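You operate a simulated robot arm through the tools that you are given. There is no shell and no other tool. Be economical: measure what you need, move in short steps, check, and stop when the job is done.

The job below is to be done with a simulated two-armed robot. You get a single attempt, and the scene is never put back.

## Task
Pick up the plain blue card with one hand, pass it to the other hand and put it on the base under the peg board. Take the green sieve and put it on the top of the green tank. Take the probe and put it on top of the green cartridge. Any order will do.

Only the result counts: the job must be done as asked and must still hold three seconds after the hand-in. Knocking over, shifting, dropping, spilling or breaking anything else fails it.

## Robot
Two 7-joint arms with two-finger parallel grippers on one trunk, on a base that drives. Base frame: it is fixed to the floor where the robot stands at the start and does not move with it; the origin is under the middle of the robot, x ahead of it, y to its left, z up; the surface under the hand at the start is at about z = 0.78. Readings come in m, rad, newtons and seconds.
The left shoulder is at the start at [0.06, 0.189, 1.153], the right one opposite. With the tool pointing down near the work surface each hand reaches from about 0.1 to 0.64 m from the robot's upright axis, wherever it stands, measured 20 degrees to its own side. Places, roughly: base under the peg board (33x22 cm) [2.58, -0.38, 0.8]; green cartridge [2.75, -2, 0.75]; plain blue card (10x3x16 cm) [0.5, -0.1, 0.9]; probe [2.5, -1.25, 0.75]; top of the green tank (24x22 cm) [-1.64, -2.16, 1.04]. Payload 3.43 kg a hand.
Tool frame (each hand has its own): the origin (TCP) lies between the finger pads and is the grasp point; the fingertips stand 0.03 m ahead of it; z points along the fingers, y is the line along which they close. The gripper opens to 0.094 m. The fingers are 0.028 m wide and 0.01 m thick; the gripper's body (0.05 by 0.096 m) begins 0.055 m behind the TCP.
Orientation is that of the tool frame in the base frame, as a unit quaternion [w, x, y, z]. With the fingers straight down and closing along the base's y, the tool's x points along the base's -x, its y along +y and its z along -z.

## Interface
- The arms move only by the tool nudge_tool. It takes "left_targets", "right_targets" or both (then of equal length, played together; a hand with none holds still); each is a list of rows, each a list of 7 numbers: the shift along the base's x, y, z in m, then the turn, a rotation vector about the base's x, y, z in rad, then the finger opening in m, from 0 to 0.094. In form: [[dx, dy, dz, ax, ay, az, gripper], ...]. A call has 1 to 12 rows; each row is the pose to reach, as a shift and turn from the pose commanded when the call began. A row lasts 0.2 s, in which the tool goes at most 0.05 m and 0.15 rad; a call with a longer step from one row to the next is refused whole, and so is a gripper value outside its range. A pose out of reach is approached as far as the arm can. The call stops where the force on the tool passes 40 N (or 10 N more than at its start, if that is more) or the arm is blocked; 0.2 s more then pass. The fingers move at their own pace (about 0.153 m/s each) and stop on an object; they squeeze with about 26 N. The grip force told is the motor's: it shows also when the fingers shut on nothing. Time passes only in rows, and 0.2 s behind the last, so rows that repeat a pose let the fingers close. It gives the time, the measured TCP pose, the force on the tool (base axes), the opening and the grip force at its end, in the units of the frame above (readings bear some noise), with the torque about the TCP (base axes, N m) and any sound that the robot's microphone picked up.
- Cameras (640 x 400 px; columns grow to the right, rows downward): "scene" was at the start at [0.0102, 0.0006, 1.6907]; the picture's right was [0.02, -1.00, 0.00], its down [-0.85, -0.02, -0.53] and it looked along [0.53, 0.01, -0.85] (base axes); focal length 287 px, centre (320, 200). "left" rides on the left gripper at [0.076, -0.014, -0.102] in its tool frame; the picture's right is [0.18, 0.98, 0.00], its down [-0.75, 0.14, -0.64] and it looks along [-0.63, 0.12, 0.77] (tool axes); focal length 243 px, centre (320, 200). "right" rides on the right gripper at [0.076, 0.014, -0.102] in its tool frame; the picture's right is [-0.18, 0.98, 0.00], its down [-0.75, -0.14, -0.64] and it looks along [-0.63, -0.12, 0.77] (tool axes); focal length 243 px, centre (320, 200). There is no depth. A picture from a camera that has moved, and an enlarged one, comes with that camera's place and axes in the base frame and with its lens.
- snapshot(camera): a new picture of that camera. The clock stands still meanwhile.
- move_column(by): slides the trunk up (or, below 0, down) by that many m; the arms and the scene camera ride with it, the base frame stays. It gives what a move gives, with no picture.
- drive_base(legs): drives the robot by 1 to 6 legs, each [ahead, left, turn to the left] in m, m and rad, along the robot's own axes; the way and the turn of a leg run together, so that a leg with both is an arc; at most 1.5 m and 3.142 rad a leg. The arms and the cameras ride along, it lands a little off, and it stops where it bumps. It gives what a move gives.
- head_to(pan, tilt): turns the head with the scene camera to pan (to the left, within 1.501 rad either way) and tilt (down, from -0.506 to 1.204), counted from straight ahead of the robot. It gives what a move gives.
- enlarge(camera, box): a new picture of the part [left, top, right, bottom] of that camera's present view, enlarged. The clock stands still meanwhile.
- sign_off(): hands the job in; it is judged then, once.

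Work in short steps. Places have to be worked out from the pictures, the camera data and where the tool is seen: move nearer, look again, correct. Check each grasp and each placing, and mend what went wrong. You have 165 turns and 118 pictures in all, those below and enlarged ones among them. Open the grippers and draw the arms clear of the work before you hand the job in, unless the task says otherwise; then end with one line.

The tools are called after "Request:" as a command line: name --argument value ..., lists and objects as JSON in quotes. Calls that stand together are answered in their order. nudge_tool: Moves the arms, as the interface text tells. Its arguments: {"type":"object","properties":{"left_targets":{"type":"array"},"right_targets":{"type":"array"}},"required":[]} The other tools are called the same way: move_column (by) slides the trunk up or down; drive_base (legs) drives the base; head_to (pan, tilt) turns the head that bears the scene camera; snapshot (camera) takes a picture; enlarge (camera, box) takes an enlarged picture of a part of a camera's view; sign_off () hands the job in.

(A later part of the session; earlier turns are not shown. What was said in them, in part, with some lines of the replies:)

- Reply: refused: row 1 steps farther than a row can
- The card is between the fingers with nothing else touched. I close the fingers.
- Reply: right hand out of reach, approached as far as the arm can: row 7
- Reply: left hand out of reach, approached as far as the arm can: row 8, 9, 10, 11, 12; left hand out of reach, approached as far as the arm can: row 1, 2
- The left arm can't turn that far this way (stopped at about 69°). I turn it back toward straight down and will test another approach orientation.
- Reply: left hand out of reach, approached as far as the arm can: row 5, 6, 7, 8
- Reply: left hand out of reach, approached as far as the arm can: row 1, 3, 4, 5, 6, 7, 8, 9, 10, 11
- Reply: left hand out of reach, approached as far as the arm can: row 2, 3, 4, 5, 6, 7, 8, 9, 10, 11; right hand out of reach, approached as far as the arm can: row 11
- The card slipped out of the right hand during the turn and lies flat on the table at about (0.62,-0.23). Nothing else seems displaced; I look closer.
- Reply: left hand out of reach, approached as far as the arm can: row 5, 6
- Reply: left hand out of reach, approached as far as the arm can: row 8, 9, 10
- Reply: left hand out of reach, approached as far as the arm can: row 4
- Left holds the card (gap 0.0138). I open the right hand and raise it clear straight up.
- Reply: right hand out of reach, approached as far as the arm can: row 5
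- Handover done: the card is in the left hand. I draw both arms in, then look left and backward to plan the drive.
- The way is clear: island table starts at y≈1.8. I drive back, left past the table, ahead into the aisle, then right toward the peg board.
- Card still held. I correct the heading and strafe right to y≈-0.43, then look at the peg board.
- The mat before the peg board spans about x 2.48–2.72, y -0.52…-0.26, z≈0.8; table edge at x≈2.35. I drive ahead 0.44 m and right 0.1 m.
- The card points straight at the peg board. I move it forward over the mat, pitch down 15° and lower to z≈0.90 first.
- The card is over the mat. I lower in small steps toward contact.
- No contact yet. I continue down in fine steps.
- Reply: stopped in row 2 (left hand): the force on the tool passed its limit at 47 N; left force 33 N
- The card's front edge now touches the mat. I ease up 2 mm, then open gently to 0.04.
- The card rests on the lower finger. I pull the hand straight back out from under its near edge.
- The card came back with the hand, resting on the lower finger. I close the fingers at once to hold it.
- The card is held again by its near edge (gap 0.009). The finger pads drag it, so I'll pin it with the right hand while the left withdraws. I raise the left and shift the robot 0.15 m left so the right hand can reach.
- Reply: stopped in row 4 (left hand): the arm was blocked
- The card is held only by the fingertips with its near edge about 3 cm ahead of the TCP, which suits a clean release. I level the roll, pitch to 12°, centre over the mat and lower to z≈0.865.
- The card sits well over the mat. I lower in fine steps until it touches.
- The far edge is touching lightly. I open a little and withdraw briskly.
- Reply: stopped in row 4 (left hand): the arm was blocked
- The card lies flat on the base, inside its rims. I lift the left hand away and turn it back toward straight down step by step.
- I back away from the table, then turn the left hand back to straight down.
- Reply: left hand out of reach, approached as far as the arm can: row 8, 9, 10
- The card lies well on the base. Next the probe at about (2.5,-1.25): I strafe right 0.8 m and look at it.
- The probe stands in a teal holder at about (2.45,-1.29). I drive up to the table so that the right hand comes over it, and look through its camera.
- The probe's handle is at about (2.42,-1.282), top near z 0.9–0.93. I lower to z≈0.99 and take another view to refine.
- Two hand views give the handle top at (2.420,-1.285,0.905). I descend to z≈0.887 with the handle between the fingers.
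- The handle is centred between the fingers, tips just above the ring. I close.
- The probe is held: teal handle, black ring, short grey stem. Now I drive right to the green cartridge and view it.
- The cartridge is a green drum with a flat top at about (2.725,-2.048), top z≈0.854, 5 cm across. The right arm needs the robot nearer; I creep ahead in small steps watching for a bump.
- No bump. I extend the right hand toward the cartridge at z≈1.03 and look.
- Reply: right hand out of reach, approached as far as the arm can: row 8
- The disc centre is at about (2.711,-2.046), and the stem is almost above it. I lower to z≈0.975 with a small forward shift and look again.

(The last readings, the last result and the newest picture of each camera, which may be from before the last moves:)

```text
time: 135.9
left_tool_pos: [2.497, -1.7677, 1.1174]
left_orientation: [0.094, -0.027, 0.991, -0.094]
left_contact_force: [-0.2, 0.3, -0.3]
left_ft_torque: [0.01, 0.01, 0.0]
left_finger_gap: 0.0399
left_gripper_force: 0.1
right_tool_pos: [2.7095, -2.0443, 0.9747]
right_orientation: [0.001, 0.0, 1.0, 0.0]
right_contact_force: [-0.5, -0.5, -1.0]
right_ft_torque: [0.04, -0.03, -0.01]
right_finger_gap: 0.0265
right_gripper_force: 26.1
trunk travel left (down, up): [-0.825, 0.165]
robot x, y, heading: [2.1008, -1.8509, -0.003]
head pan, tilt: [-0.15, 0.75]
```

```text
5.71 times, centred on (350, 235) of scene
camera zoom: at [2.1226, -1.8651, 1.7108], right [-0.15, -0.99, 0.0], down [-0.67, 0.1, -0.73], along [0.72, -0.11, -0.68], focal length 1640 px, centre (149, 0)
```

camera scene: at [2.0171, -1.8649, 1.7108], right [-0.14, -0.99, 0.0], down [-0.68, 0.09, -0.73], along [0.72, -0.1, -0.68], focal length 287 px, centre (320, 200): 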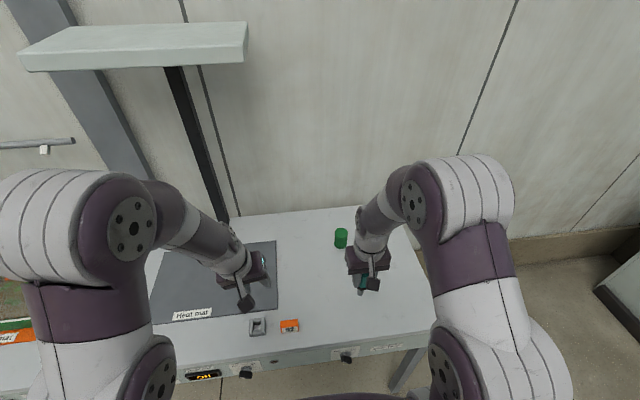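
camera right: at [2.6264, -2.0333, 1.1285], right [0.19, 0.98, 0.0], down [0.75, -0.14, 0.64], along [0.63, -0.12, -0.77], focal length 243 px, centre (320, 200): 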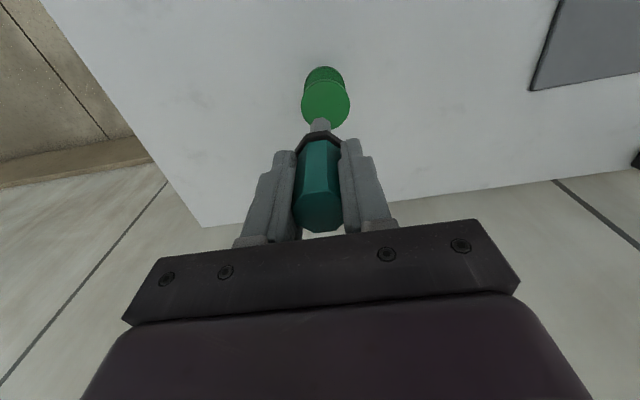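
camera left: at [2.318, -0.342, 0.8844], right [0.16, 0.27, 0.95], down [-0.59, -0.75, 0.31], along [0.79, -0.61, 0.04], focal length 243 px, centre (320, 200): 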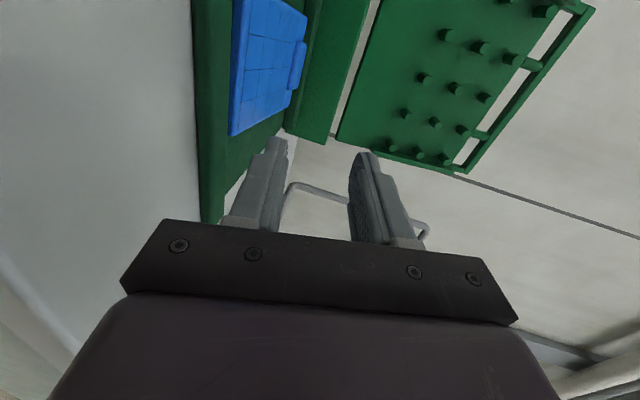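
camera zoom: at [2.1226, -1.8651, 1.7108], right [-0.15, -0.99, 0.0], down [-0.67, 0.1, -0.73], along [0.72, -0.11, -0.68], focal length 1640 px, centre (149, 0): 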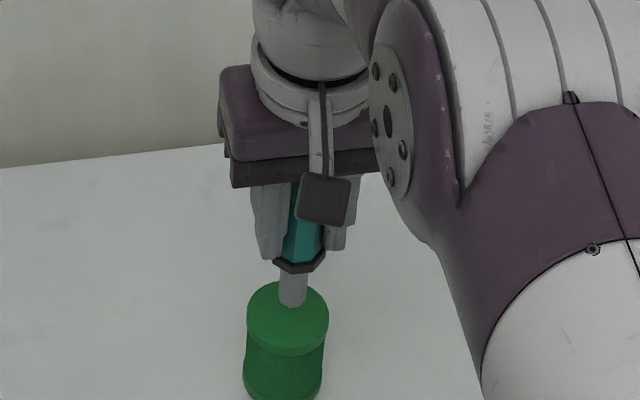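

Alignment is good (within 2–3 mm). I descend in small steps until the stem touches the disc.

Request:
nudge_tool --right_targets '[[0, 0.002, -0.006, 0, 0, 0, 0], [0, 0.002, -0.012, 0, 0, 0, 0], [0, 0.002, -0.016, 0, 0, 0, 0], [0, 0.002, -0.019, 0, 0, 0, 0]]'

Request:
enlarge --camera "scene" --box '[320, 200, 380, 270]'

```text
time: 136.9
left_tool_pos: [2.4977, -1.768, 1.1174]
left_orientation: [0.093, -0.027, 0.991, -0.095]
left_contact_force: [0.8, -0.5, 0.0]
left_ft_torque: [0.0, 0.0, 0.0]
left_finger_gap: 0.0401
left_gripper_force: 0.1
right_tool_pos: [2.7114, -2.0436, 0.9567]
right_orientation: [0.0, 0.001, 1.0, 0.0]
right_contact_force: [0.7, -0.2, 0.3]
right_ft_torque: [0.01, -0.01, 0.01]
right_finger_gap: 0.0265
right_gripper_force: 25.7
trunk travel left (down, up): [-0.825, 0.165]
robot x, y, heading: [2.1006, -1.8502, -0.0]
head pan, tilt: [-0.15, 0.75]
```

```text
5.71 times, centred on (350, 235) of scene
camera zoom: at [2.1228, -1.865, 1.7109], right [-0.15, -0.99, 0.0], down [-0.67, 0.1, -0.73], along [0.72, -0.11, -0.68], focal length 1640 px, centre (149, 0)
```

zoom: 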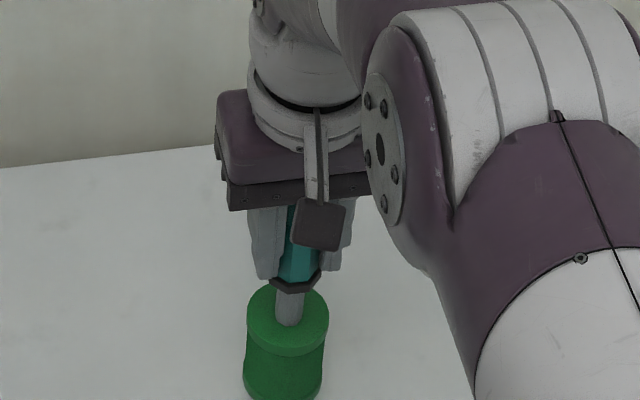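

Request:
nudge_tool --right_targets '[[0, 0, -0.002, 0, 0, 0, 0], [0, 0, -0.004, 0, 0, 0, 0], [0, 0, -0.006, 0, 0, 0, 0], [0, 0, -0.008, 0, 0, 0, 0]]'

Request:
enlarge --camera "right" --box '[240, 40, 400, 240]'

```text
time: 137.9
left_tool_pos: [2.4944, -1.767, 1.12]
left_orientation: [0.096, -0.026, 0.991, -0.094]
left_contact_force: [-0.6, -0.4, -0.1]
left_ft_torque: [0.0, 0.02, 0.01]
left_finger_gap: 0.0404
left_gripper_force: 0.1
right_tool_pos: [2.7085, -2.0425, 0.9505]
right_orientation: [0.004, 0.0, 1.0, -0.001]
right_contact_force: [-0.1, -2.2, 36.1]
right_ft_torque: [-0.25, -0.04, -0.02]
right_finger_gap: 0.0265
right_gripper_force: 26.0
trunk travel left (down, up): [-0.825, 0.165]
robot x, y, heading: [2.1011, -1.8533, -0.001]
head pan, tilt: [-0.15, 0.75]
```

```text
2.00 times, centred on (320, 140) of right
camera zoom: at [2.6298, -2.0283, 1.0552], right [0.19, 0.98, 0.0], down [0.75, -0.14, 0.65], along [0.64, -0.12, -0.76], focal length 485 px, centre (320, 320)
```

zoom: 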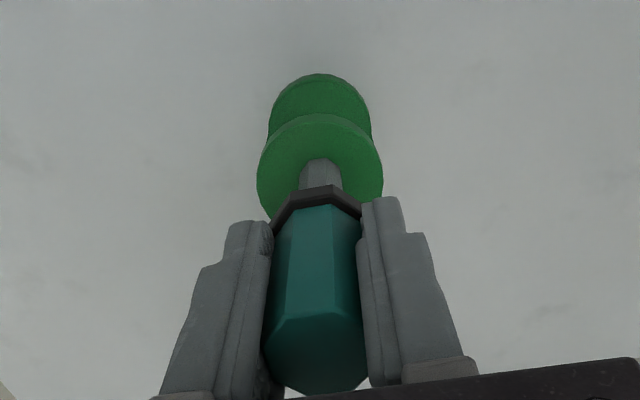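

The stem stands on the disc near its centre with 36 N. I relieve the push, then open the fingers slowly.

Request:
nudge_tool --right_targets '[[0, 0, 0.001, 0, 0, 0, 0], [0, 0, 0.0018, 0, 0, 0, 0], [0, 0, 0.0018, 0, 0, 0, 0]]'

```text
time: 138.7
left_tool_pos: [2.4956, -1.7665, 1.1191]
left_orientation: [0.096, -0.026, 0.991, -0.095]
left_contact_force: [0.4, -0.4, -0.3]
left_ft_torque: [-0.01, -0.02, 0.02]
left_finger_gap: 0.04
left_gripper_force: 0.1
right_tool_pos: [2.7086, -2.0418, 0.9527]
right_orientation: [0.001, 0.001, 1.0, -0.001]
right_contact_force: [2.8, -0.5, 33.8]
right_ft_torque: [0.08, -0.23, 0.04]
right_finger_gap: 0.0264
right_gripper_force: 26.3
trunk travel left (down, up): [-0.825, 0.165]
robot x, y, heading: [2.0994, -1.8537, -0.001]
head pan, tilt: [-0.15, 0.75]
```

Still 34 N; I raise a little more.

Request:
nudge_tool --right_targets '[[0, 0, 0.002, 0, 0, 0, 0], [0, 0, 0.003, 0, 0, 0, 0]]'

```text
time: 139.3
left_tool_pos: [2.4963, -1.7673, 1.1192]
left_orientation: [0.094, -0.027, 0.991, -0.095]
left_contact_force: [-0.4, 0.5, 0.4]
left_ft_torque: [0.02, -0.04, 0.0]
left_finger_gap: 0.0399
left_gripper_force: 0.0
right_tool_pos: [2.7095, -2.0428, 0.9526]
right_orientation: [-0.001, 0.0, 1.0, 0.0]
right_contact_force: [1.8, 1.1, 21.8]
right_ft_torque: [0.01, -0.13, 0.01]
right_finger_gap: 0.0266
right_gripper_force: 26.5
trunk travel left (down, up): [-0.825, 0.165]
robot x, y, heading: [2.1005, -1.8529, -0.004]
head pan, tilt: [-0.15, 0.75]
```

Request:
nudge_tool --right_targets '[[0, 0, 0.002, 0, 0, 0, 0], [0, 0, 0.003, 0, 0, 0, 0]]'

```text
time: 139.9
left_tool_pos: [2.4982, -1.769, 1.1177]
left_orientation: [0.093, -0.026, 0.991, -0.095]
left_contact_force: [-0.2, 0.2, -0.1]
left_ft_torque: [0.02, 0.0, 0.01]
left_finger_gap: 0.0399
left_gripper_force: 0.1
right_tool_pos: [2.7101, -2.0436, 0.9529]
right_orientation: [-0.003, 0.001, 1.0, 0.0]
right_contact_force: [0.2, 0.2, -0.8]
right_ft_torque: [0.03, 0.01, 0.0]
right_finger_gap: 0.0265
right_gripper_force: 25.9
trunk travel left (down, up): [-0.825, 0.165]
robot x, y, heading: [2.1007, -1.8542, -0.005]
head pan, tilt: [-0.15, 0.75]
```

The force is gone; the stem is at or within a millimetre of the disc. I open the fingers and rise straight up.

Request:
nudge_tool --right_targets '[[0, 0, -0.0008, 0, 0, 0, 0], [0, 0, -0.0008, 0, 0, 0, 0.035], [0, 0, -0.0008, 0, 0, 0, 0.06], [0, 0, -0.0008, 0, 0, 0, 0.08], [0, 0, -0.0008, 0, 0, 0, 0.08]]'

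Request:
enlarge --camera "right" --box '[240, 40, 400, 240]'

```text
time: 141.1
left_tool_pos: [2.4977, -1.7679, 1.1174]
left_orientation: [0.094, -0.027, 0.991, -0.095]
left_contact_force: [0.1, 0.3, 0.3]
left_ft_torque: [0.01, -0.02, -0.01]
left_finger_gap: 0.0401
left_gripper_force: 0.1
right_tool_pos: [2.7111, -2.0425, 0.9551]
right_orientation: [-0.001, 0.001, 1.0, 0.0]
right_contact_force: [0.0, 0.0, -0.1]
right_ft_torque: [0.02, -0.06, 0.02]
right_finger_gap: 0.0801
right_gripper_force: 0.0
trunk travel left (down, up): [-0.825, 0.165]
robot x, y, heading: [2.0982, -1.8494, 0.001]
head pan, tilt: [-0.15, 0.75]
```

```text
2.00 times, centred on (320, 140) of right
camera zoom: at [2.6329, -2.0293, 1.0582], right [0.19, 0.98, 0.0], down [0.75, -0.14, 0.64], along [0.63, -0.12, -0.77], focal length 485 px, centre (320, 320)
```

zoom: 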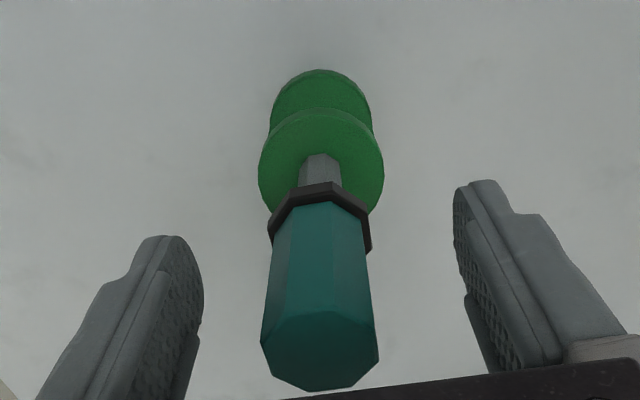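

The probe stands upright on the disc. I raise the hand straight up and then back.

Request:
nudge_tool --right_targets '[[0, 0, 0.02, 0, 0, 0, 0.08], [0, 0, 0.05, 0, 0, 0, 0.08], [0, 0, 0.08, 0, 0, 0, 0.08], [-0.005, 0, 0.11, 0, 0, 0, 0.08], [-0.04, 0, 0.13, 0, 0, 0, 0.08], [-0.08, 0, 0.14, 0, 0, 0, 0.08], [-0.12, 0, 0.14, 0, 0, 0, 0.08], [-0.16, 0, 0.14, 0, 0, 0, 0.05], [-0.2, 0, 0.14, 0, 0, 0, 0.05], [-0.24, 0.0, 0.14, 0, 0, 0, 0.05]]'

Request:
enlarge --camera "scene" --box '[280, 160, 420, 300]'

```text
time: 143.3
left_tool_pos: [2.4961, -1.7684, 1.1179]
left_orientation: [0.094, -0.027, 0.991, -0.095]
left_contact_force: [-0.4, -0.4, 0.5]
left_ft_torque: [0.01, -0.01, -0.01]
left_finger_gap: 0.0401
left_gripper_force: 0.1
right_tool_pos: [2.4714, -2.0424, 1.0943]
right_orientation: [0.001, 0.001, 1.0, 0.001]
right_contact_force: [-0.4, -0.8, 0.3]
right_ft_torque: [-0.01, -0.01, 0.0]
right_finger_gap: 0.05
right_gripper_force: 0.1
right hand out of reach, approached as far as the arm can: row 3, 4
trunk travel left (down, up): [-0.825, 0.165]
robot x, y, heading: [2.1017, -1.8496, 0.002]
head pan, tilt: [-0.15, 0.75]
```

```text
2.86 times, centred on (350, 230) of scene
camera zoom: at [2.1208, -1.8651, 1.7108], right [-0.15, -0.99, 0.0], down [-0.67, 0.1, -0.73], along [0.72, -0.11, -0.68], focal length 820 px, centre (234, 114)
```

zoom: 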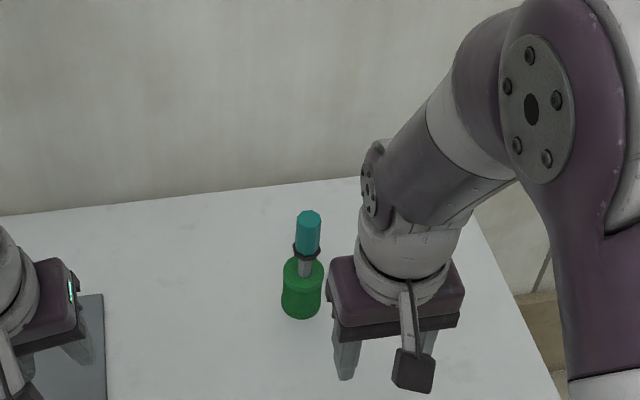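

The probe stands on the cartridge. Next the sieve: I back into the aisle, strafe left to y≈-0.37 and turn round to reach it from the far side of the first table.

Request:
drive_base --legs '[[-0.38, 0, 0], [0, 1.0, 0], [0, 0.48, 0], [0, 0, 1.571], [0, 0, 1.571]]'

Request:
head_to --pan 0 --tilt 0.75

Request:
snapshot --camera "scene"

```text
time: 160.6
left_tool_pos: [1.322, -0.4398, 1.117]
left_orientation: [-0.096, 0.991, 0.014, -0.092]
left_contact_force: [-0.3, -0.6, -0.3]
left_ft_torque: [0.01, 0.0, -0.04]
left_finger_gap: 0.0399
left_gripper_force: 0.1
right_tool_pos: [1.3558, -0.1658, 1.0946]
right_orientation: [0.0, 1.0, -0.014, 0.0]
right_contact_force: [0.3, -0.5, -0.5]
right_ft_torque: [0.02, 0.03, 0.02]
right_finger_gap: 0.05
right_gripper_force: 0.0
trunk travel left (down, up): [-0.825, 0.165]
robot x, y, heading: [1.724, -0.3663, 3.115]
head pan, tilt: [-0.15, 0.75]
```

```text
time: 161.3
left_tool_pos: [1.3221, -0.4398, 1.1171]
left_orientation: [-0.096, 0.991, 0.013, -0.092]
left_contact_force: [0.4, -0.2, 0.8]
left_ft_torque: [0.03, 0.02, 0.01]
left_finger_gap: 0.04
left_gripper_force: 0.0
right_tool_pos: [1.3563, -0.1655, 1.0944]
right_orientation: [0.0, 1.0, -0.014, 0.0]
right_contact_force: [0.2, 0.1, 0.2]
right_ft_torque: [0.01, -0.02, 0.01]
right_finger_gap: 0.05
right_gripper_force: 0.1
trunk travel left (down, up): [-0.825, 0.165]
robot x, y, heading: [1.7224, -0.3674, 3.115]
head pan, tilt: [0.0, 0.75]
```

```text
34 pictures are left
camera scene: at [1.7011, -0.3674, 1.7108], right [0.03, 1.0, 0.0], down [0.68, -0.02, -0.73], along [-0.73, 0.02, -0.68], focal length 287 px, centre (320, 200)
```

scene: 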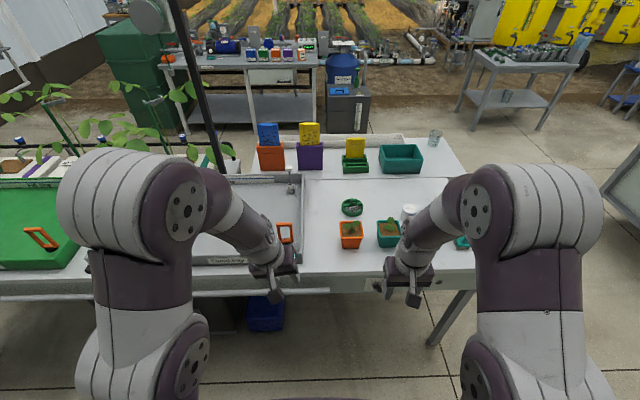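

The sieve is at about (0.778,-0.196). A crate lies under the tray side, so I use the left hand with the robot at y≈-0.06; I drive there and straighten and yaw the left hand (closing along x, across the sieve's bar).

Request:
drive_base --legs '[[0, -0.3, 0.027], [0.3, 0, 0]]'

Request:
nudge_tool --left_targets '[[0, 0, 0, -0.095, -0.0935, 0, 0.06], [0, 0, 0, -0.19, -0.187, 0, 0.06]]'

Request:
nudge_tool --left_targets '[[-0.02, 0, 0, 0, 0, -0.143, 0.07], [-0.04, 0, 0, 0, 0, -0.286, 0.07], [-0.06, 0, 0, 0, 0, -0.428, 0.07], [-0.08, 0, 0, 0, 0, -0.571, 0.07], [-0.1, 0, 0, 0, 0, -0.714, 0.07], [-0.12, 0, 0, 0, 0, -0.857, 0.07], [-0.13, 0, 0, 0, 0, -1.0, 0.07], [-0.13, 0, 0, 0, 0, -1.142, 0.07], [-0.13, 0, 0, 0, 0, -1.285, 0.07], [-0.13, 0, 0, 0, 0, -1.428, 0.07], [-0.13, 0, 0, 0, 0, -1.571, 0.07]]'

```text
time: 165.0
left_tool_pos: [1.0311, -0.1474, 1.1186]
left_orientation: [-0.095, 0.991, 0.027, -0.095]
left_contact_force: [0.8, -0.6, 0.0]
left_ft_torque: [-0.04, 0.0, 0.01]
left_finger_gap: 0.0402
left_gripper_force: 0.0
right_tool_pos: [1.0569, 0.1289, 1.0937]
right_orientation: [0.0, 1.0, 0.0, 0.0]
right_contact_force: [-0.7, 0.2, -0.3]
right_ft_torque: [0.01, -0.02, 0.02]
right_finger_gap: 0.0501
right_gripper_force: 0.0
trunk travel left (down, up): [-0.825, 0.165]
robot x, y, heading: [1.4307, -0.0618, 3.141]
head pan, tilt: [0.0, 0.75]
```

```text
time: 165.6
left_tool_pos: [1.0301, -0.1463, 1.1174]
left_orientation: [0.003, 1.0, 0.027, -0.002]
left_contact_force: [-0.2, 0.7, 0.5]
left_ft_torque: [0.01, -0.02, -0.02]
left_finger_gap: 0.06
left_gripper_force: 0.0
right_tool_pos: [1.0558, 0.128, 1.0927]
right_orientation: [0.0, 1.0, 0.0, 0.001]
right_contact_force: [-1.0, -0.4, -0.2]
right_ft_torque: [0.02, -0.01, 0.01]
right_finger_gap: 0.0501
right_gripper_force: 0.0
trunk travel left (down, up): [-0.825, 0.165]
robot x, y, heading: [1.4265, -0.0597, 3.14]
head pan, tilt: [0.0, 0.75]
```

```text
time: 168.0
left_tool_pos: [0.9, -0.1465, 1.1184]
left_orientation: [-0.001, 0.725, -0.689, -0.005]
left_contact_force: [-0.5, -0.1, -0.6]
left_ft_torque: [-0.03, 0.01, 0.0]
left_finger_gap: 0.0698
left_gripper_force: 0.0
right_tool_pos: [1.0568, 0.1287, 1.0949]
right_orientation: [0.0, 1.0, 0.0, 0.0]
right_contact_force: [0.3, 0.3, -0.6]
right_ft_torque: [0.01, 0.01, -0.02]
right_finger_gap: 0.0499
right_gripper_force: 0.0
trunk travel left (down, up): [-0.825, 0.165]
robot x, y, heading: [1.4269, -0.0624, 3.141]
head pan, tilt: [0.0, 0.75]
```

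Good. I drive ahead 6.5 cm and bring the left hand over the sieve at z≈1.0 for a look.

Request:
drive_base --legs '[[0.065, 0, 0]]'

Request:
nudge_tool --left_targets '[[-0.015, -0.015, -0.03, 0, 0, 0, 0.07], [-0.03, -0.03, -0.06, 0, 0, 0, 0.07], [-0.045, -0.04, -0.09, 0, 0, 0, 0.07], [-0.056, -0.05, -0.12, 0, 0, 0, 0.07]]'

Request:
snapshot --camera "left"

Request:
snapshot --camera "scene"

```text
time: 169.0
left_tool_pos: [0.8385, -0.1468, 1.1185]
left_orientation: [0.001, 0.725, -0.688, -0.006]
left_contact_force: [1.1, -0.3, 0.2]
left_ft_torque: [-0.02, 0.03, -0.03]
left_finger_gap: 0.07
left_gripper_force: 0.0
right_tool_pos: [0.993, 0.1292, 1.0937]
right_orientation: [-0.001, 1.0, -0.001, -0.001]
right_contact_force: [0.3, -0.1, 0.0]
right_ft_torque: [-0.01, 0.0, 0.0]
right_finger_gap: 0.0499
right_gripper_force: 0.1
trunk travel left (down, up): [-0.825, 0.165]
robot x, y, heading: [1.3617, -0.0618, 3.143]
head pan, tilt: [0.0, 0.75]
```

```text
time: 170.0
left_tool_pos: [0.7797, -0.1972, 0.9969]
left_orientation: [0.0, 0.726, -0.688, -0.005]
left_contact_force: [-0.4, -0.3, -0.3]
left_ft_torque: [0.0, 0.01, -0.01]
left_finger_gap: 0.07
left_gripper_force: 0.0
right_tool_pos: [0.9921, 0.1282, 1.0945]
right_orientation: [0.0, 1.0, -0.001, 0.0]
right_contact_force: [0.4, 0.2, 0.5]
right_ft_torque: [0.04, 0.02, 0.0]
right_finger_gap: 0.0499
right_gripper_force: 0.1
trunk travel left (down, up): [-0.825, 0.165]
robot x, y, heading: [1.3675, -0.0623, 3.136]
head pan, tilt: [0.0, 0.75]
```

```text
33 pictures are left
camera left: at [0.7974, -0.274, 1.0994], right [-0.97, -0.24, 0.0], down [-0.18, 0.74, 0.65], along [-0.16, 0.63, -0.76], focal length 243 px, centre (320, 200)
```

left: 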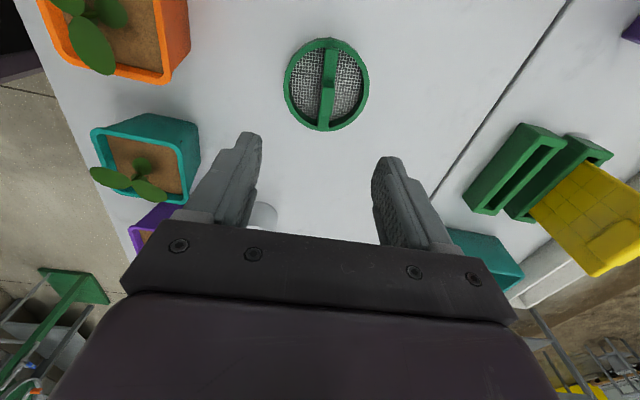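

```text
32 pictures are left
camera scene: at [1.3426, -0.0641, 1.7109], right [0.0, 1.0, 0.0], down [0.68, 0.0, -0.73], along [-0.73, 0.0, -0.68], focal length 287 px, centre (320, 200)
```

scene: 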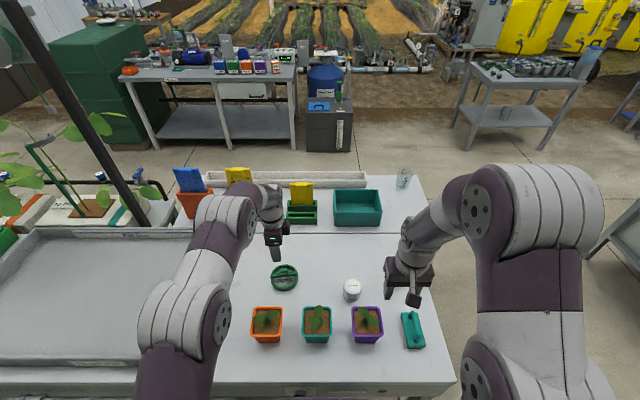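

The sieve centre is at (0.771,-0.199), its bar turned about 7° more. I rotate, narrow the fingers to 0.045 so they fit inside the ring, and lower to z≈0.88 to look.

Request:
nudge_tool --left_targets '[[-0.004, -0.001, -0.03, 0, 0, 0.06, 0.045], [-0.008, -0.002, -0.07, 0, 0, 0.12, 0.045], [-0.009, -0.002, -0.11, 0, 0, 0.12, 0.045], [-0.009, -0.002, -0.117, 0, 0, 0.12, 0.045]]'

Request:
snapshot --camera "left"

```text
time: 171.0
left_tool_pos: [0.7716, -0.198, 0.88]
left_orientation: [0.001, 0.766, -0.643, -0.005]
left_contact_force: [0.4, 0.6, 0.3]
left_ft_torque: [-0.01, 0.0, -0.03]
left_finger_gap: 0.0449
left_gripper_force: 0.0
right_tool_pos: [0.9927, 0.1292, 1.093]
right_orientation: [0.0, 1.0, -0.001, 0.0]
right_contact_force: [-1.3, -0.5, -0.2]
right_ft_torque: [0.02, -0.03, 0.0]
right_finger_gap: 0.0501
right_gripper_force: 0.1
trunk travel left (down, up): [-0.825, 0.165]
robot x, y, heading: [1.3652, -0.0667, 3.138]
head pan, tilt: [0.0, 0.75]
```

```text
31 pictures are left
camera left: at [0.7986, -0.2731, 0.9818], right [-0.94, -0.35, 0.0], down [-0.26, 0.71, 0.65], along [-0.23, 0.61, -0.76], focal length 243 px, centre (320, 200)
```

left: 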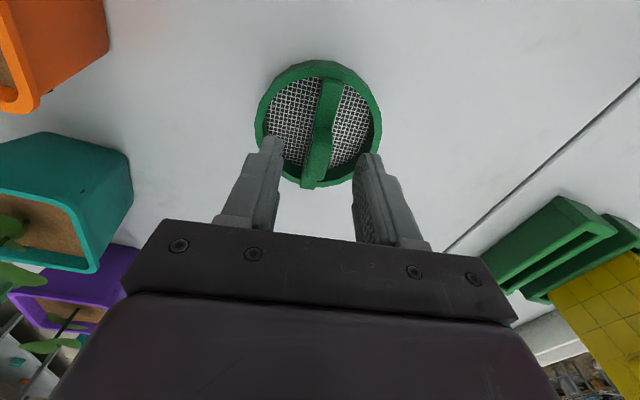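

Alignment is right. I descend around the bar toward z≈0.833.

Request:
nudge_tool --left_targets '[[-0.001, 0.002, -0.02, 0, 0, 0, 0.045], [-0.001, 0.002, -0.037, 0, 0, 0, 0.045], [-0.001, 0.002, -0.047, 0, 0, 0, 0.045]]'

Request:
enlarge --camera "left" --box '[220, 80, 420, 240]'

```text
time: 171.8
left_tool_pos: [0.7711, -0.1946, 0.8348]
left_orientation: [0.001, 0.765, -0.644, -0.005]
left_contact_force: [0.8, -0.7, 6.5]
left_ft_torque: [-0.1, -0.19, -0.02]
left_finger_gap: 0.0451
left_gripper_force: 0.0
right_tool_pos: [0.9924, 0.1298, 1.0951]
right_orientation: [-0.001, 1.0, -0.001, 0.001]
right_contact_force: [0.6, -0.2, 0.4]
right_ft_torque: [-0.02, 0.03, -0.01]
right_finger_gap: 0.0499
right_gripper_force: 0.1
trunk travel left (down, up): [-0.825, 0.165]
robot x, y, heading: [1.3623, -0.0628, 3.135]
head pan, tilt: [0.0, 0.75]
```

```text
2.50 times, centred on (320, 160) of left
camera zoom: at [0.7981, -0.2699, 0.9365], right [-0.94, -0.35, 0.01], down [-0.26, 0.71, 0.65], along [-0.23, 0.61, -0.76], focal length 606 px, centre (320, 300)
```

zoom: 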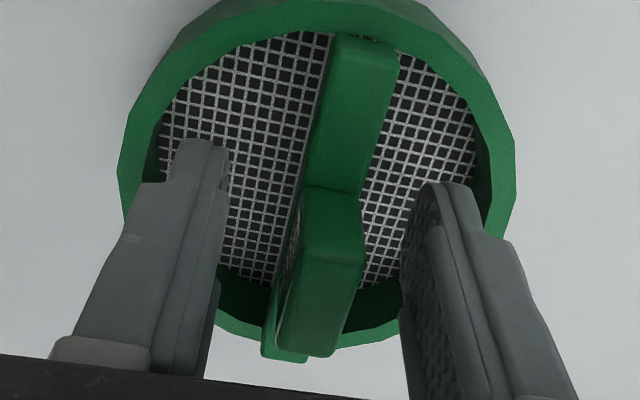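

The tips rest on the mesh inside the ring on both sides of the bar. I raise 2 mm and close.

Request:
nudge_tool --left_targets '[[0, 0, 0.002, 0, 0, 0, 0.045], [0, 0, 0.002, 0, 0, 0, 0.02], [0, 0, 0.002, 0, 0, 0, 0.0], [0, 0, 0.002, 0, 0, 0, 0.0], [0, 0, 0.002, 0, 0, 0, 0.0]]'

Request:
nudge_tool --left_targets '[[0, 0, 0.02, 0, 0, 0, 0.0], [0, 0, 0.05, 0, 0, 0, 0.0], [0, 0, 0.09, 0, 0, 0, 0.0], [0, 0, 0.13, 0, 0, 0, 0.0], [0, 0, 0.17, 0, 0, 0, 0.0], [0, 0, 0.2, 0, 0, 0, 0.0]]'

Request:
snapshot --camera "left"

```text
time: 173.0
left_tool_pos: [0.7704, -0.1944, 0.8347]
left_orientation: [0.0, 0.765, -0.644, -0.005]
left_contact_force: [-0.5, 0.7, 0.5]
left_ft_torque: [-0.05, 0.01, 0.0]
left_finger_gap: 0.0172
left_gripper_force: 26.0
right_tool_pos: [0.9922, 0.1288, 1.0933]
right_orientation: [0.0, 1.0, -0.001, 0.002]
right_contact_force: [-1.6, -0.3, 0.6]
right_ft_torque: [-0.02, 0.0, 0.04]
right_finger_gap: 0.05
right_gripper_force: 0.0
trunk travel left (down, up): [-0.825, 0.165]
robot x, y, heading: [1.365, -0.0645, 3.144]
head pan, tilt: [0.0, 0.75]
```

```text
time: 174.4
left_tool_pos: [0.77, -0.1987, 1.0367]
left_orientation: [0.0, 0.765, -0.644, -0.004]
left_contact_force: [0.0, 0.2, -0.3]
left_ft_torque: [0.0, 0.0, 0.0]
left_finger_gap: 0.0174
left_gripper_force: 25.6
right_tool_pos: [0.9919, 0.1288, 1.0932]
right_orientation: [0.0, 1.0, 0.0, 0.001]
right_contact_force: [0.5, 0.7, -0.2]
right_ft_torque: [0.0, -0.01, 0.03]
right_finger_gap: 0.0505
right_gripper_force: 0.1
trunk travel left (down, up): [-0.825, 0.165]
robot x, y, heading: [1.3645, -0.0627, 3.143]
head pan, tilt: [0.0, 0.75]
```

```text
29 pictures are left
camera left: at [0.7968, -0.2721, 1.1394], right [-0.94, -0.35, 0.0], down [-0.26, 0.71, 0.65], along [-0.23, 0.61, -0.76], focal length 243 px, centre (320, 200)
```

left: 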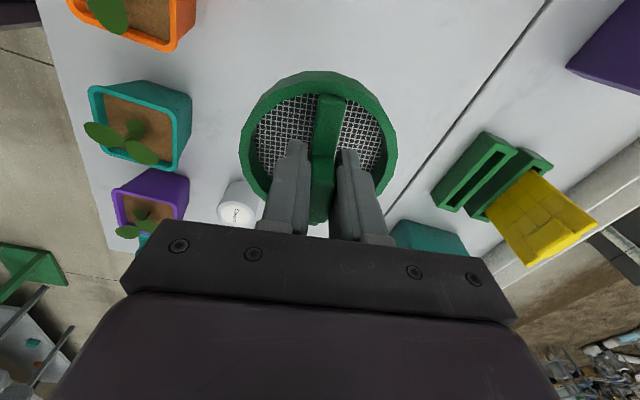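

The sieve hangs level in the left hand (gap 0.017). I draw it in and up, then drive round the table toward the tank.

Request:
nudge_tool --left_targets '[[0.01, 0, 0.03, 0, 0, 0, 0], [0.04, 0, 0.05, 0, 0, 0, 0], [0.08, 0, 0.06, 0, 0, 0, 0], [0.12, 0, 0.06, 0, 0, 0, 0], [0.16, 0, 0.06, 0, 0, 0, 0]]'

Request:
drive_base --legs '[[-0.37, 0, 0], [0, -1.0, 0], [1.5, 0, 0], [0.72, 0, 0]]'

```text
time: 175.6
left_tool_pos: [0.9328, -0.1964, 1.0947]
left_orientation: [0.0, 0.765, -0.644, -0.005]
left_contact_force: [-0.8, 0.4, -0.1]
left_ft_torque: [-0.02, 0.04, -0.03]
left_finger_gap: 0.0177
left_gripper_force: 26.2
right_tool_pos: [0.9927, 0.1287, 1.095]
right_orientation: [0.0, 1.0, 0.0, 0.0]
right_contact_force: [0.6, 0.4, 0.3]
right_ft_torque: [-0.03, 0.03, 0.0]
right_finger_gap: 0.05
right_gripper_force: 0.1
trunk travel left (down, up): [-0.825, 0.165]
robot x, y, heading: [1.3647, -0.0658, 3.141]
head pan, tilt: [0.0, 0.75]
```

```text
time: 193.3
left_tool_pos: [-0.9354, 0.7224, 1.0945]
left_orientation: [0.0, 0.779, -0.627, -0.005]
left_contact_force: [0.0, 0.3, -1.0]
left_ft_torque: [-0.02, 0.01, -0.01]
left_finger_gap: 0.0174
left_gripper_force: 25.6
right_tool_pos: [-0.8886, 1.0497, 1.0947]
right_orientation: [0.0, 1.0, 0.021, 0.0]
right_contact_force: [-0.7, 0.9, 0.2]
right_ft_torque: [0.0, 0.0, 0.01]
right_finger_gap: 0.05
right_gripper_force: 0.2
trunk travel left (down, up): [-0.825, 0.165]
robot x, y, heading: [-0.5066, 0.8709, -3.101]
head pan, tilt: [0.0, 0.75]
```

Sieve still held. I correct the heading and strafe toward the tank, then look.

Request:
drive_base --legs '[[0, 0, -0.041], [0, 1.5, 0], [0, 0.7, 0]]'

Request:
head_to --pan 0.5 --tilt 0.5

Request:
snapshot --camera "scene"

```text
time: 204.6
left_tool_pos: [-0.9524, -1.4619, 1.0938]
left_orientation: [-0.001, 0.764, -0.645, -0.004]
left_contact_force: [0.2, -0.5, -0.7]
left_ft_torque: [-0.02, 0.01, 0.0]
left_finger_gap: 0.0175
left_gripper_force: 26.2
right_tool_pos: [-0.8891, -1.136, 1.095]
right_orientation: [0.0, 1.0, -0.003, 0.001]
right_contact_force: [-1.0, 0.5, 0.4]
right_ft_torque: [0.06, 0.03, -0.02]
right_finger_gap: 0.05
right_gripper_force: 0.1
trunk travel left (down, up): [-0.825, 0.165]
robot x, y, heading: [-0.5169, -1.3342, 3.135]
head pan, tilt: [0.0, 0.75]
```

```text
time: 205.6
left_tool_pos: [-0.9502, -1.4613, 1.0932]
left_orientation: [-0.001, 0.763, -0.646, -0.005]
left_contact_force: [0.2, 0.5, -1.0]
left_ft_torque: [-0.05, 0.03, -0.04]
left_finger_gap: 0.0172
left_gripper_force: 25.3
right_tool_pos: [-0.8894, -1.1365, 1.0931]
right_orientation: [0.001, 1.0, -0.004, 0.001]
right_contact_force: [-0.1, 0.4, -0.2]
right_ft_torque: [0.0, 0.0, 0.03]
right_finger_gap: 0.0499
right_gripper_force: 0.1
trunk travel left (down, up): [-0.825, 0.165]
robot x, y, heading: [-0.5164, -1.3288, 3.137]
head pan, tilt: [0.499, 0.499]
```

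```text
28 pictures are left
camera scene: at [-0.5364, -1.3741, 1.7327], right [-0.47, 0.88, 0.0], down [0.42, 0.23, -0.88], along [-0.77, -0.41, -0.48], focal length 287 px, centre (320, 200)
```

scene: 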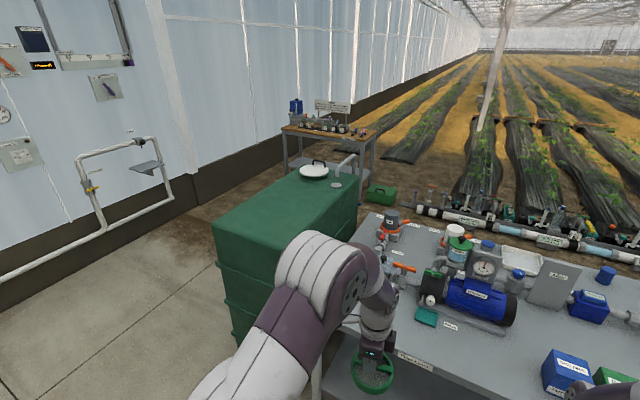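

The tank's top spans about x -1.2…-1.9, y -1.87…-2.29, with a white lid at the far end. The open side is toward the wall (-y), so I raise the trunk, drive past and turn to face +y.

Request:
move_column --by 0.14

Request:
drive_base --legs '[[0.0, 1.42, 0], [0, 0, -1.571]]'

Request:
head_to --pan 0.7 --tilt 0.6

Request:
snapshot --camera "scene"

```text
time: 207.2
left_tool_pos: [-0.9526, -1.4627, 1.2337]
left_orientation: [0.0, 0.764, -0.645, -0.004]
left_contact_force: [-0.7, 1.2, -1.6]
left_ft_torque: [-0.02, -0.01, 0.03]
left_finger_gap: 0.0173
left_gripper_force: 25.8
right_tool_pos: [-0.8887, -1.1374, 1.234]
right_orientation: [0.0, 1.0, -0.003, 0.001]
right_contact_force: [0.5, -0.8, 1.1]
right_ft_torque: [0.01, -0.01, -0.02]
right_finger_gap: 0.0499
right_gripper_force: 0.1
trunk travel left (down, up): [-0.965, 0.025]
robot x, y, heading: [-0.5146, -1.3288, 3.133]
head pan, tilt: [0.499, 0.499]
```

```text
time: 218.0
left_tool_pos: [-0.667, -2.3107, 1.2338]
left_orientation: [0.003, -0.09, 0.996, 0.003]
left_contact_force: [0.0, 0.5, -0.7]
left_ft_torque: [-0.01, -0.04, -0.04]
left_finger_gap: 0.0173
left_gripper_force: 26.4
right_tool_pos: [-0.342, -2.3705, 1.2343]
right_orientation: [0.001, 0.709, -0.706, 0.001]
right_contact_force: [0.0, 0.9, 0.0]
right_ft_torque: [-0.01, 0.0, 0.01]
right_finger_gap: 0.05
right_gripper_force: 0.1
trunk travel left (down, up): [-0.965, 0.025]
robot x, y, heading: [-0.5332, -2.7441, 1.576]
head pan, tilt: [0.499, 0.499]
```

```text
time: 218.8
left_tool_pos: [-0.6677, -2.3125, 1.2342]
left_orientation: [0.003, -0.09, 0.996, 0.004]
left_contact_force: [-0.1, -0.1, -1.1]
left_ft_torque: [-0.01, 0.03, -0.05]
left_finger_gap: 0.0173
left_gripper_force: 25.9
right_tool_pos: [-0.3425, -2.3704, 1.2344]
right_orientation: [0.001, 0.709, -0.705, 0.0]
right_contact_force: [0.4, 0.3, 0.8]
right_ft_torque: [-0.01, 0.0, 0.0]
right_finger_gap: 0.0498
right_gripper_force: 0.0
trunk travel left (down, up): [-0.965, 0.025]
robot x, y, heading: [-0.5325, -2.7471, 1.578]
head pan, tilt: [0.7, 0.6]
```

```text
27 pictures are left
camera scene: at [-0.5864, -2.7378, 1.8637], right [0.76, 0.65, 0.0], down [0.37, -0.43, -0.83], along [-0.53, 0.63, -0.56], focal length 287 px, centre (320, 200)
```

scene: 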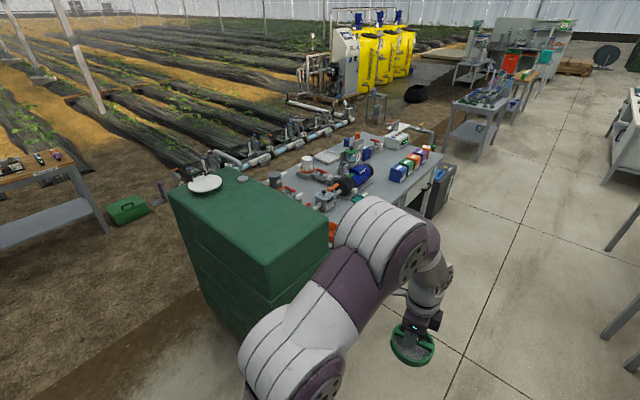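

The top is centred near x≈-1.64, lid at x≈-1.95. I strafe left along the tank to x≈-1.5 and move ahead 8 cm.

Request:
drive_base --legs '[[0, 0.5, -0.007], [0, 0.46, 0], [0.08, 0, 0]]'

Request:
head_to --pan 0.1 --tilt 0.95

Request:
snapshot --camera "scene"

Request:
snapshot --camera "left"

```text
time: 224.8
left_tool_pos: [-1.6275, -2.2376, 1.2367]
left_orientation: [0.003, -0.085, 0.996, 0.005]
left_contact_force: [0.3, -0.1, -0.8]
left_ft_torque: [0.06, 0.01, -0.02]
left_finger_gap: 0.0174
left_gripper_force: 25.7
right_tool_pos: [-1.3024, -2.3006, 1.2361]
right_orientation: [0.002, -0.705, 0.709, 0.002]
right_contact_force: [-1.0, 0.0, -0.4]
right_ft_torque: [0.03, 0.0, -0.01]
right_finger_gap: 0.05
right_gripper_force: 0.0
trunk travel left (down, up): [-0.965, 0.025]
robot x, y, heading: [-1.4935, -2.6635, 1.566]
head pan, tilt: [0.7, 0.6]
```

```text
time: 225.8
left_tool_pos: [-1.6277, -2.2312, 1.2349]
left_orientation: [0.003, -0.085, 0.996, 0.002]
left_contact_force: [0.7, 0.4, -0.6]
left_ft_torque: [-0.02, 0.02, 0.01]
left_finger_gap: 0.0174
left_gripper_force: 26.5
right_tool_pos: [-1.3031, -2.2943, 1.2338]
right_orientation: [-0.001, -0.705, 0.709, -0.001]
right_contact_force: [-0.6, -0.4, 0.5]
right_ft_torque: [0.02, 0.0, 0.0]
right_finger_gap: 0.0499
right_gripper_force: 0.1
trunk travel left (down, up): [-0.965, 0.025]
robot x, y, heading: [-1.495, -2.6678, 1.565]
head pan, tilt: [0.099, 0.949]
```

```text
26 pictures are left
camera scene: at [-1.5014, -2.6531, 1.8353], right [1.0, 0.09, 0.0], down [0.08, -0.81, -0.58], along [-0.06, 0.58, -0.81], focal length 287 px, centre (320, 200)
```

scene: 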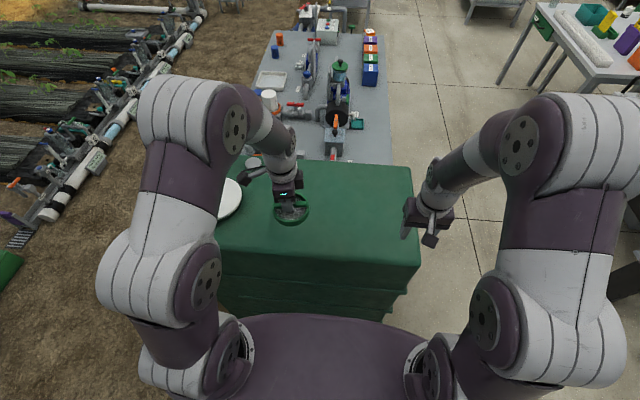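

```text
25 pictures are left
camera left: at [-1.7017, -2.2592, 1.3365], right [-0.35, 0.94, 0.0], down [0.72, 0.26, 0.65], along [0.61, 0.23, -0.76], focal length 243 px, centre (320, 200)
```

left: 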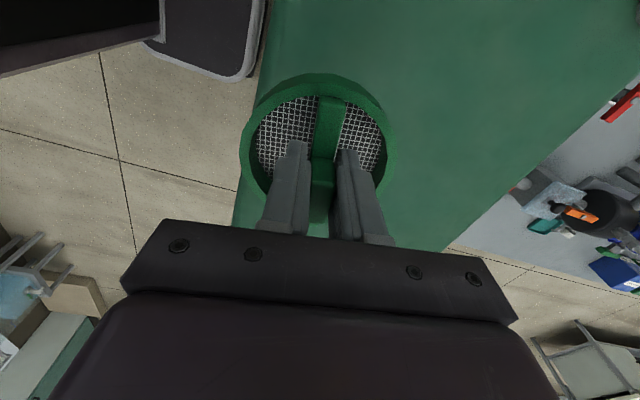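

The spot is clear, lid 15 cm away. I move the sieve to about (-1.61,-2.13) and lower to z≈1.12.

Request:
nudge_tool --left_targets '[[0.005, 0.03, 0, 0, 0, 0, 0], [0.01, 0.06, 0, 0, 0, 0, 0], [0.017, 0.09, -0.01, 0, 0, 0, 0], [0.017, 0.1, -0.04, 0, 0, 0, 0], [0.017, 0.1, -0.08, 0, 0, 0, 0], [0.017, 0.1, -0.11, 0, 0, 0, 0]]'

Request:
snapshot --camera "scene"

```text
time: 227.2
left_tool_pos: [-1.6105, -2.1336, 1.124]
left_orientation: [0.003, -0.084, 0.996, 0.003]
left_contact_force: [0.9, 0.5, -0.2]
left_ft_torque: [0.01, -0.01, 0.0]
left_finger_gap: 0.0175
left_gripper_force: 26.2
right_tool_pos: [-1.3022, -2.2937, 1.2329]
right_orientation: [-0.001, -0.705, 0.709, -0.002]
right_contact_force: [0.6, 0.4, -0.9]
right_ft_torque: [0.0, 0.03, 0.01]
right_finger_gap: 0.05
right_gripper_force: 0.1
trunk travel left (down, up): [-0.965, 0.025]
robot x, y, heading: [-1.4929, -2.6679, 1.567]
head pan, tilt: [0.099, 0.949]
```

```text
24 pictures are left
camera scene: at [-1.5013, -2.6535, 1.8353], right [1.0, 0.09, 0.0], down [0.08, -0.81, -0.58], along [-0.05, 0.58, -0.81], focal length 287 px, centre (320, 200)
```

scene: 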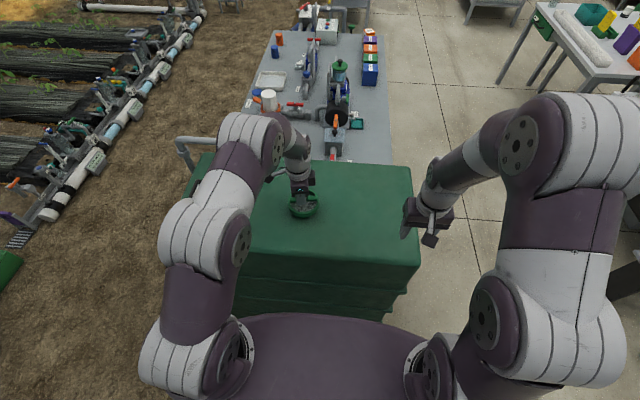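

Near the surface. I go down in fine steps until contact.

Request:
nudge_tool --left_targets '[[0, 0, -0.007, 0, 0, 0, 0], [0, 0, -0.014, 0, 0, 0, 0], [0, 0, -0.019, 0, 0, 0, 0], [0, 0, -0.023, 0, 0, 0, 0], [0, 0, -0.027, 0, 0, 0, 0]]'

```text
time: 228.5
left_tool_pos: [-1.6104, -2.1284, 1.1037]
left_orientation: [0.004, -0.084, 0.996, 0.01]
left_contact_force: [-2.3, -9.0, 24.9]
left_ft_torque: [-0.57, 0.08, 0.0]
left_finger_gap: 0.0175
left_gripper_force: 26.4
right_tool_pos: [-1.3034, -2.2957, 1.2338]
right_orientation: [0.0, -0.706, 0.709, 0.001]
right_contact_force: [-0.3, 0.6, 0.0]
right_ft_torque: [0.01, -0.02, 0.0]
right_finger_gap: 0.0498
right_gripper_force: 0.1
trunk travel left (down, up): [-0.965, 0.025]
robot x, y, heading: [-1.4915, -2.6686, 1.567]
head pan, tilt: [0.099, 0.949]
stopped in row 5 (left hand): the force on the tool passed its limit at 44 N (the readings are from after the stop); the commanded pose is now the measured one
```

Contact on the tank's top. I ease up slightly, open the fingers inside the ring and check.

Request:
nudge_tool --left_targets '[[0, 0, 0.002, 0, 0, 0, 0.0], [0, 0, 0.002, 0, 0, 0, 0.0]]'

Request:
snapshot --camera "left"

```text
time: 229.1
left_tool_pos: [-1.6111, -2.1282, 1.1028]
left_orientation: [0.006, -0.085, 0.996, 0.009]
left_contact_force: [-1.7, 0.2, 15.7]
left_ft_torque: [-0.21, 0.02, -0.03]
left_finger_gap: 0.0173
left_gripper_force: 26.0
right_tool_pos: [-1.3029, -2.2957, 1.2347]
right_orientation: [0.0, -0.706, 0.708, 0.0]
right_contact_force: [0.8, -0.4, 0.1]
right_ft_torque: [0.03, 0.01, 0.0]
right_finger_gap: 0.0499
right_gripper_force: 0.1
trunk travel left (down, up): [-0.965, 0.025]
robot x, y, heading: [-1.4923, -2.6635, 1.573]
head pan, tilt: [0.099, 0.949]
```

```text
23 pictures are left
camera left: at [-1.6849, -2.1585, 1.206], right [-0.35, 0.94, 0.02], down [0.71, 0.25, 0.65], along [0.61, 0.24, -0.76], focal length 243 px, centre (320, 200)
```

left: 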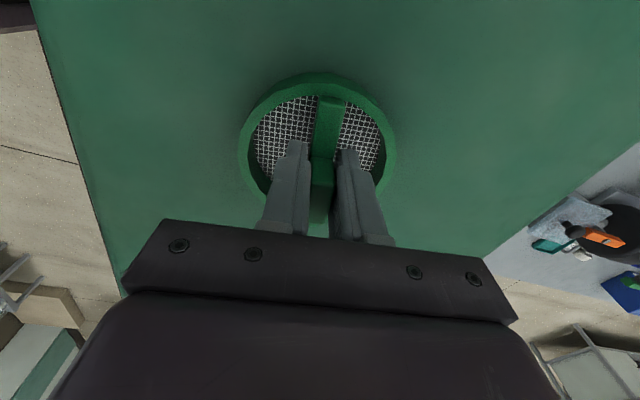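

The sieve sits flat on the tank, well inside its edges. I open to 0.04 and lift straight out.

Request:
nudge_tool --left_targets '[[0, 0, 0.001, 0, 0, 0, 0.025], [0, 0, 0.001, 0, 0, 0, 0.038], [0, 0, 0.001, 0, 0, 0, 0.038], [0, 0, 0.015, 0, 0, 0, 0.038], [0, 0, 0.04, 0, 0, 0, 0.038], [0, 0, 0.08, 0, 0, 0, 0.038], [0, -0.01, 0.12, 0, 0, 0, 0.038], [0, -0.05, 0.13, 0, 0, 0, 0.038], [0, -0.09, 0.13, 0, 0, 0, 0.038]]'

Request:
snapshot --camera "left"

Request:
snapshot --camera "scene"

```text
time: 231.1
left_tool_pos: [-1.6101, -2.2189, 1.2329]
left_orientation: [0.004, -0.085, 0.996, 0.008]
left_contact_force: [0.1, -1.2, 0.9]
left_ft_torque: [-0.01, 0.03, 0.01]
left_finger_gap: 0.0382
left_gripper_force: 0.0
right_tool_pos: [-1.3029, -2.2957, 1.2351]
right_orientation: [0.0, -0.705, 0.709, 0.0]
right_contact_force: [0.3, -0.4, 0.0]
right_ft_torque: [0.02, 0.0, -0.01]
right_finger_gap: 0.0499
right_gripper_force: 0.1
trunk travel left (down, up): [-0.965, 0.025]
robot x, y, heading: [-1.497, -2.6645, 1.57]
head pan, tilt: [0.099, 0.949]
```

```text
22 pictures are left
camera left: at [-1.6847, -2.249, 1.3356], right [-0.35, 0.94, 0.01], down [0.71, 0.26, 0.65], along [0.61, 0.24, -0.76], focal length 243 px, centre (320, 200)
```

left: 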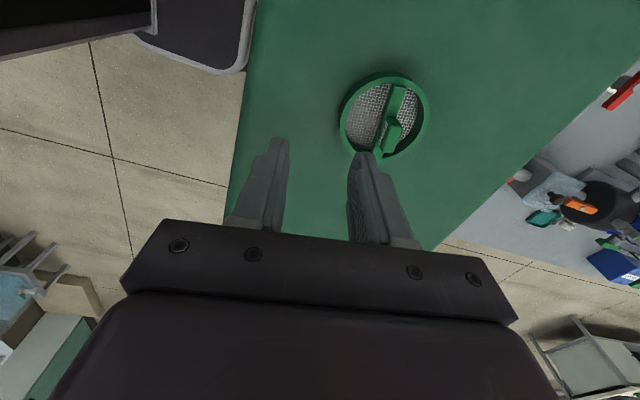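

```text
21 pictures are left
camera scene: at [-1.5014, -2.6565, 1.8353], right [1.0, 0.09, 0.0], down [0.08, -0.81, -0.58], along [-0.05, 0.58, -0.81], focal length 287 px, centre (320, 200)
```

scene: 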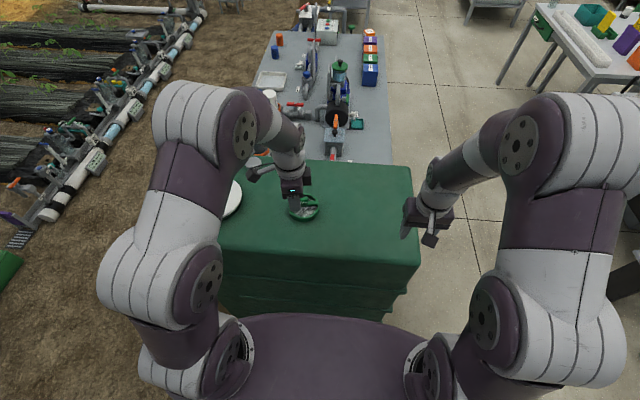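

The sieve rests alone on the tank. I open the grippers and back the robot away from the work before handing in.

Request:
drive_base --legs '[[-0.25, 0, 0]]'

Request:
nudge_tool --left_targets '[[0, 0, 0, 0, 0, 0, 0.09], [0, 0, 0, 0, 0, 0, 0.09]]' --right_targets '[[0, 0, 0, 0, 0, 0, 0.09], [0, 0, 0, 0, 0, 0, 0.09]]'

Request:
head_to --pan -1.35 --tilt 0.2

Request:
snapshot --camera "scene"

```text
time: 232.9
left_tool_pos: [-1.6128, -2.4652, 1.2323]
left_orientation: [0.004, -0.086, 0.996, 0.007]
left_contact_force: [-0.3, 0.2, 0.1]
left_ft_torque: [-0.01, 0.0, 0.02]
left_finger_gap: 0.038
left_gripper_force: 0.0
right_tool_pos: [-1.3033, -2.5416, 1.2335]
right_orientation: [0.001, 0.707, -0.707, 0.001]
right_contact_force: [0.3, -0.5, 0.3]
right_ft_torque: [0.04, 0.01, 0.01]
right_finger_gap: 0.05
right_gripper_force: 0.1
trunk travel left (down, up): [-0.965, 0.025]
robot x, y, heading: [-1.4943, -2.9201, 1.568]
head pan, tilt: [0.099, 0.949]
```

```text
time: 233.5
left_tool_pos: [-1.6123, -2.4671, 1.2331]
left_orientation: [0.003, -0.086, 0.996, 0.008]
left_contact_force: [0.2, -0.5, 0.0]
left_ft_torque: [-0.02, 0.03, -0.02]
left_finger_gap: 0.0902
left_gripper_force: 0.0
right_tool_pos: [-1.3049, -2.5419, 1.233]
right_orientation: [0.001, 0.707, -0.707, 0.001]
right_contact_force: [0.0, 0.4, -0.1]
right_ft_torque: [0.03, -0.01, -0.02]
right_finger_gap: 0.0899
right_gripper_force: 0.0
trunk travel left (down, up): [-0.965, 0.025]
robot x, y, heading: [-1.4962, -2.9148, 1.572]
head pan, tilt: [0.099, 0.949]
```

```text
time: 235.1
left_tool_pos: [-1.6137, -2.4688, 1.232]
left_orientation: [0.005, -0.087, 0.996, 0.008]
left_contact_force: [-0.1, -0.2, -0.5]
left_ft_torque: [-0.02, 0.0, 0.0]
left_finger_gap: 0.0902
left_gripper_force: 0.1
right_tool_pos: [-1.3053, -2.5449, 1.2337]
right_orientation: [-0.001, 0.707, -0.707, 0.0]
right_contact_force: [0.4, -0.3, -0.4]
right_ft_torque: [-0.05, 0.0, 0.01]
right_finger_gap: 0.0899
right_gripper_force: 0.1
trunk travel left (down, up): [-0.965, 0.025]
robot x, y, heading: [-1.4969, -2.9167, 1.567]
head pan, tilt: [-1.349, 0.201]
```

```text
20 pictures are left
camera scene: at [-1.4041, -2.9568, 1.9004], right [0.22, -0.98, 0.0], down [-0.19, -0.04, -0.98], along [0.96, 0.21, -0.2], focal length 287 px, centre (320, 200)
```

scene: 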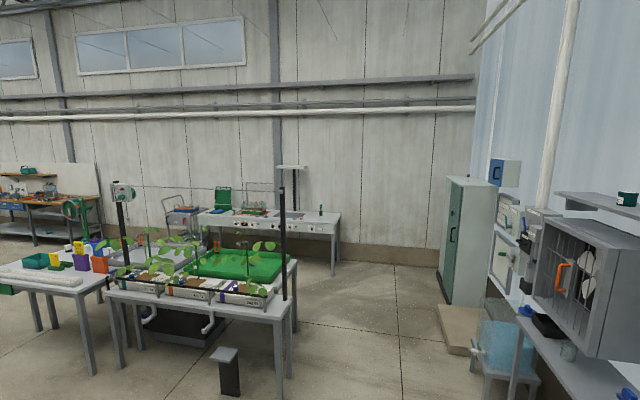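

From afar the probe appears to be still standing on the cartridge near (320,210); one enlarged look confirms before handing in.

Request:
enlarge --camera "scene" --box '[190, 180, 350, 260]'

```text
4.00 times, centred on (270, 220) of scene
camera zoom: at [-1.4041, -2.9568, 1.9004], right [0.22, -0.98, 0.0], down [-0.19, -0.04, -0.98], along [0.96, 0.21, -0.2], focal length 1148 px, centre (520, 120)
```

zoom: 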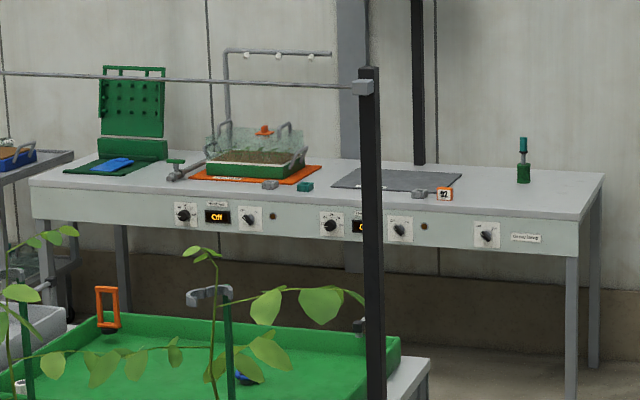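

The card lies on the peg board's base, the probe stands on the cartridge, and the sieve is on the tank. Both hands are empty and clear, so I hand in.

Request:
sign_off

```text
The job is handed in.
```

All three items are in place and the job is handed in, but the blue card slipped from the right hand early on. It fell flat on the first table, and I saw nothing else disturbed. I picked it up again with the right hand, passed it to the left, and it now lies flat on the base under the peg board. The green sieve rests on the tank top, and the probe stands upright on the green cartridge.
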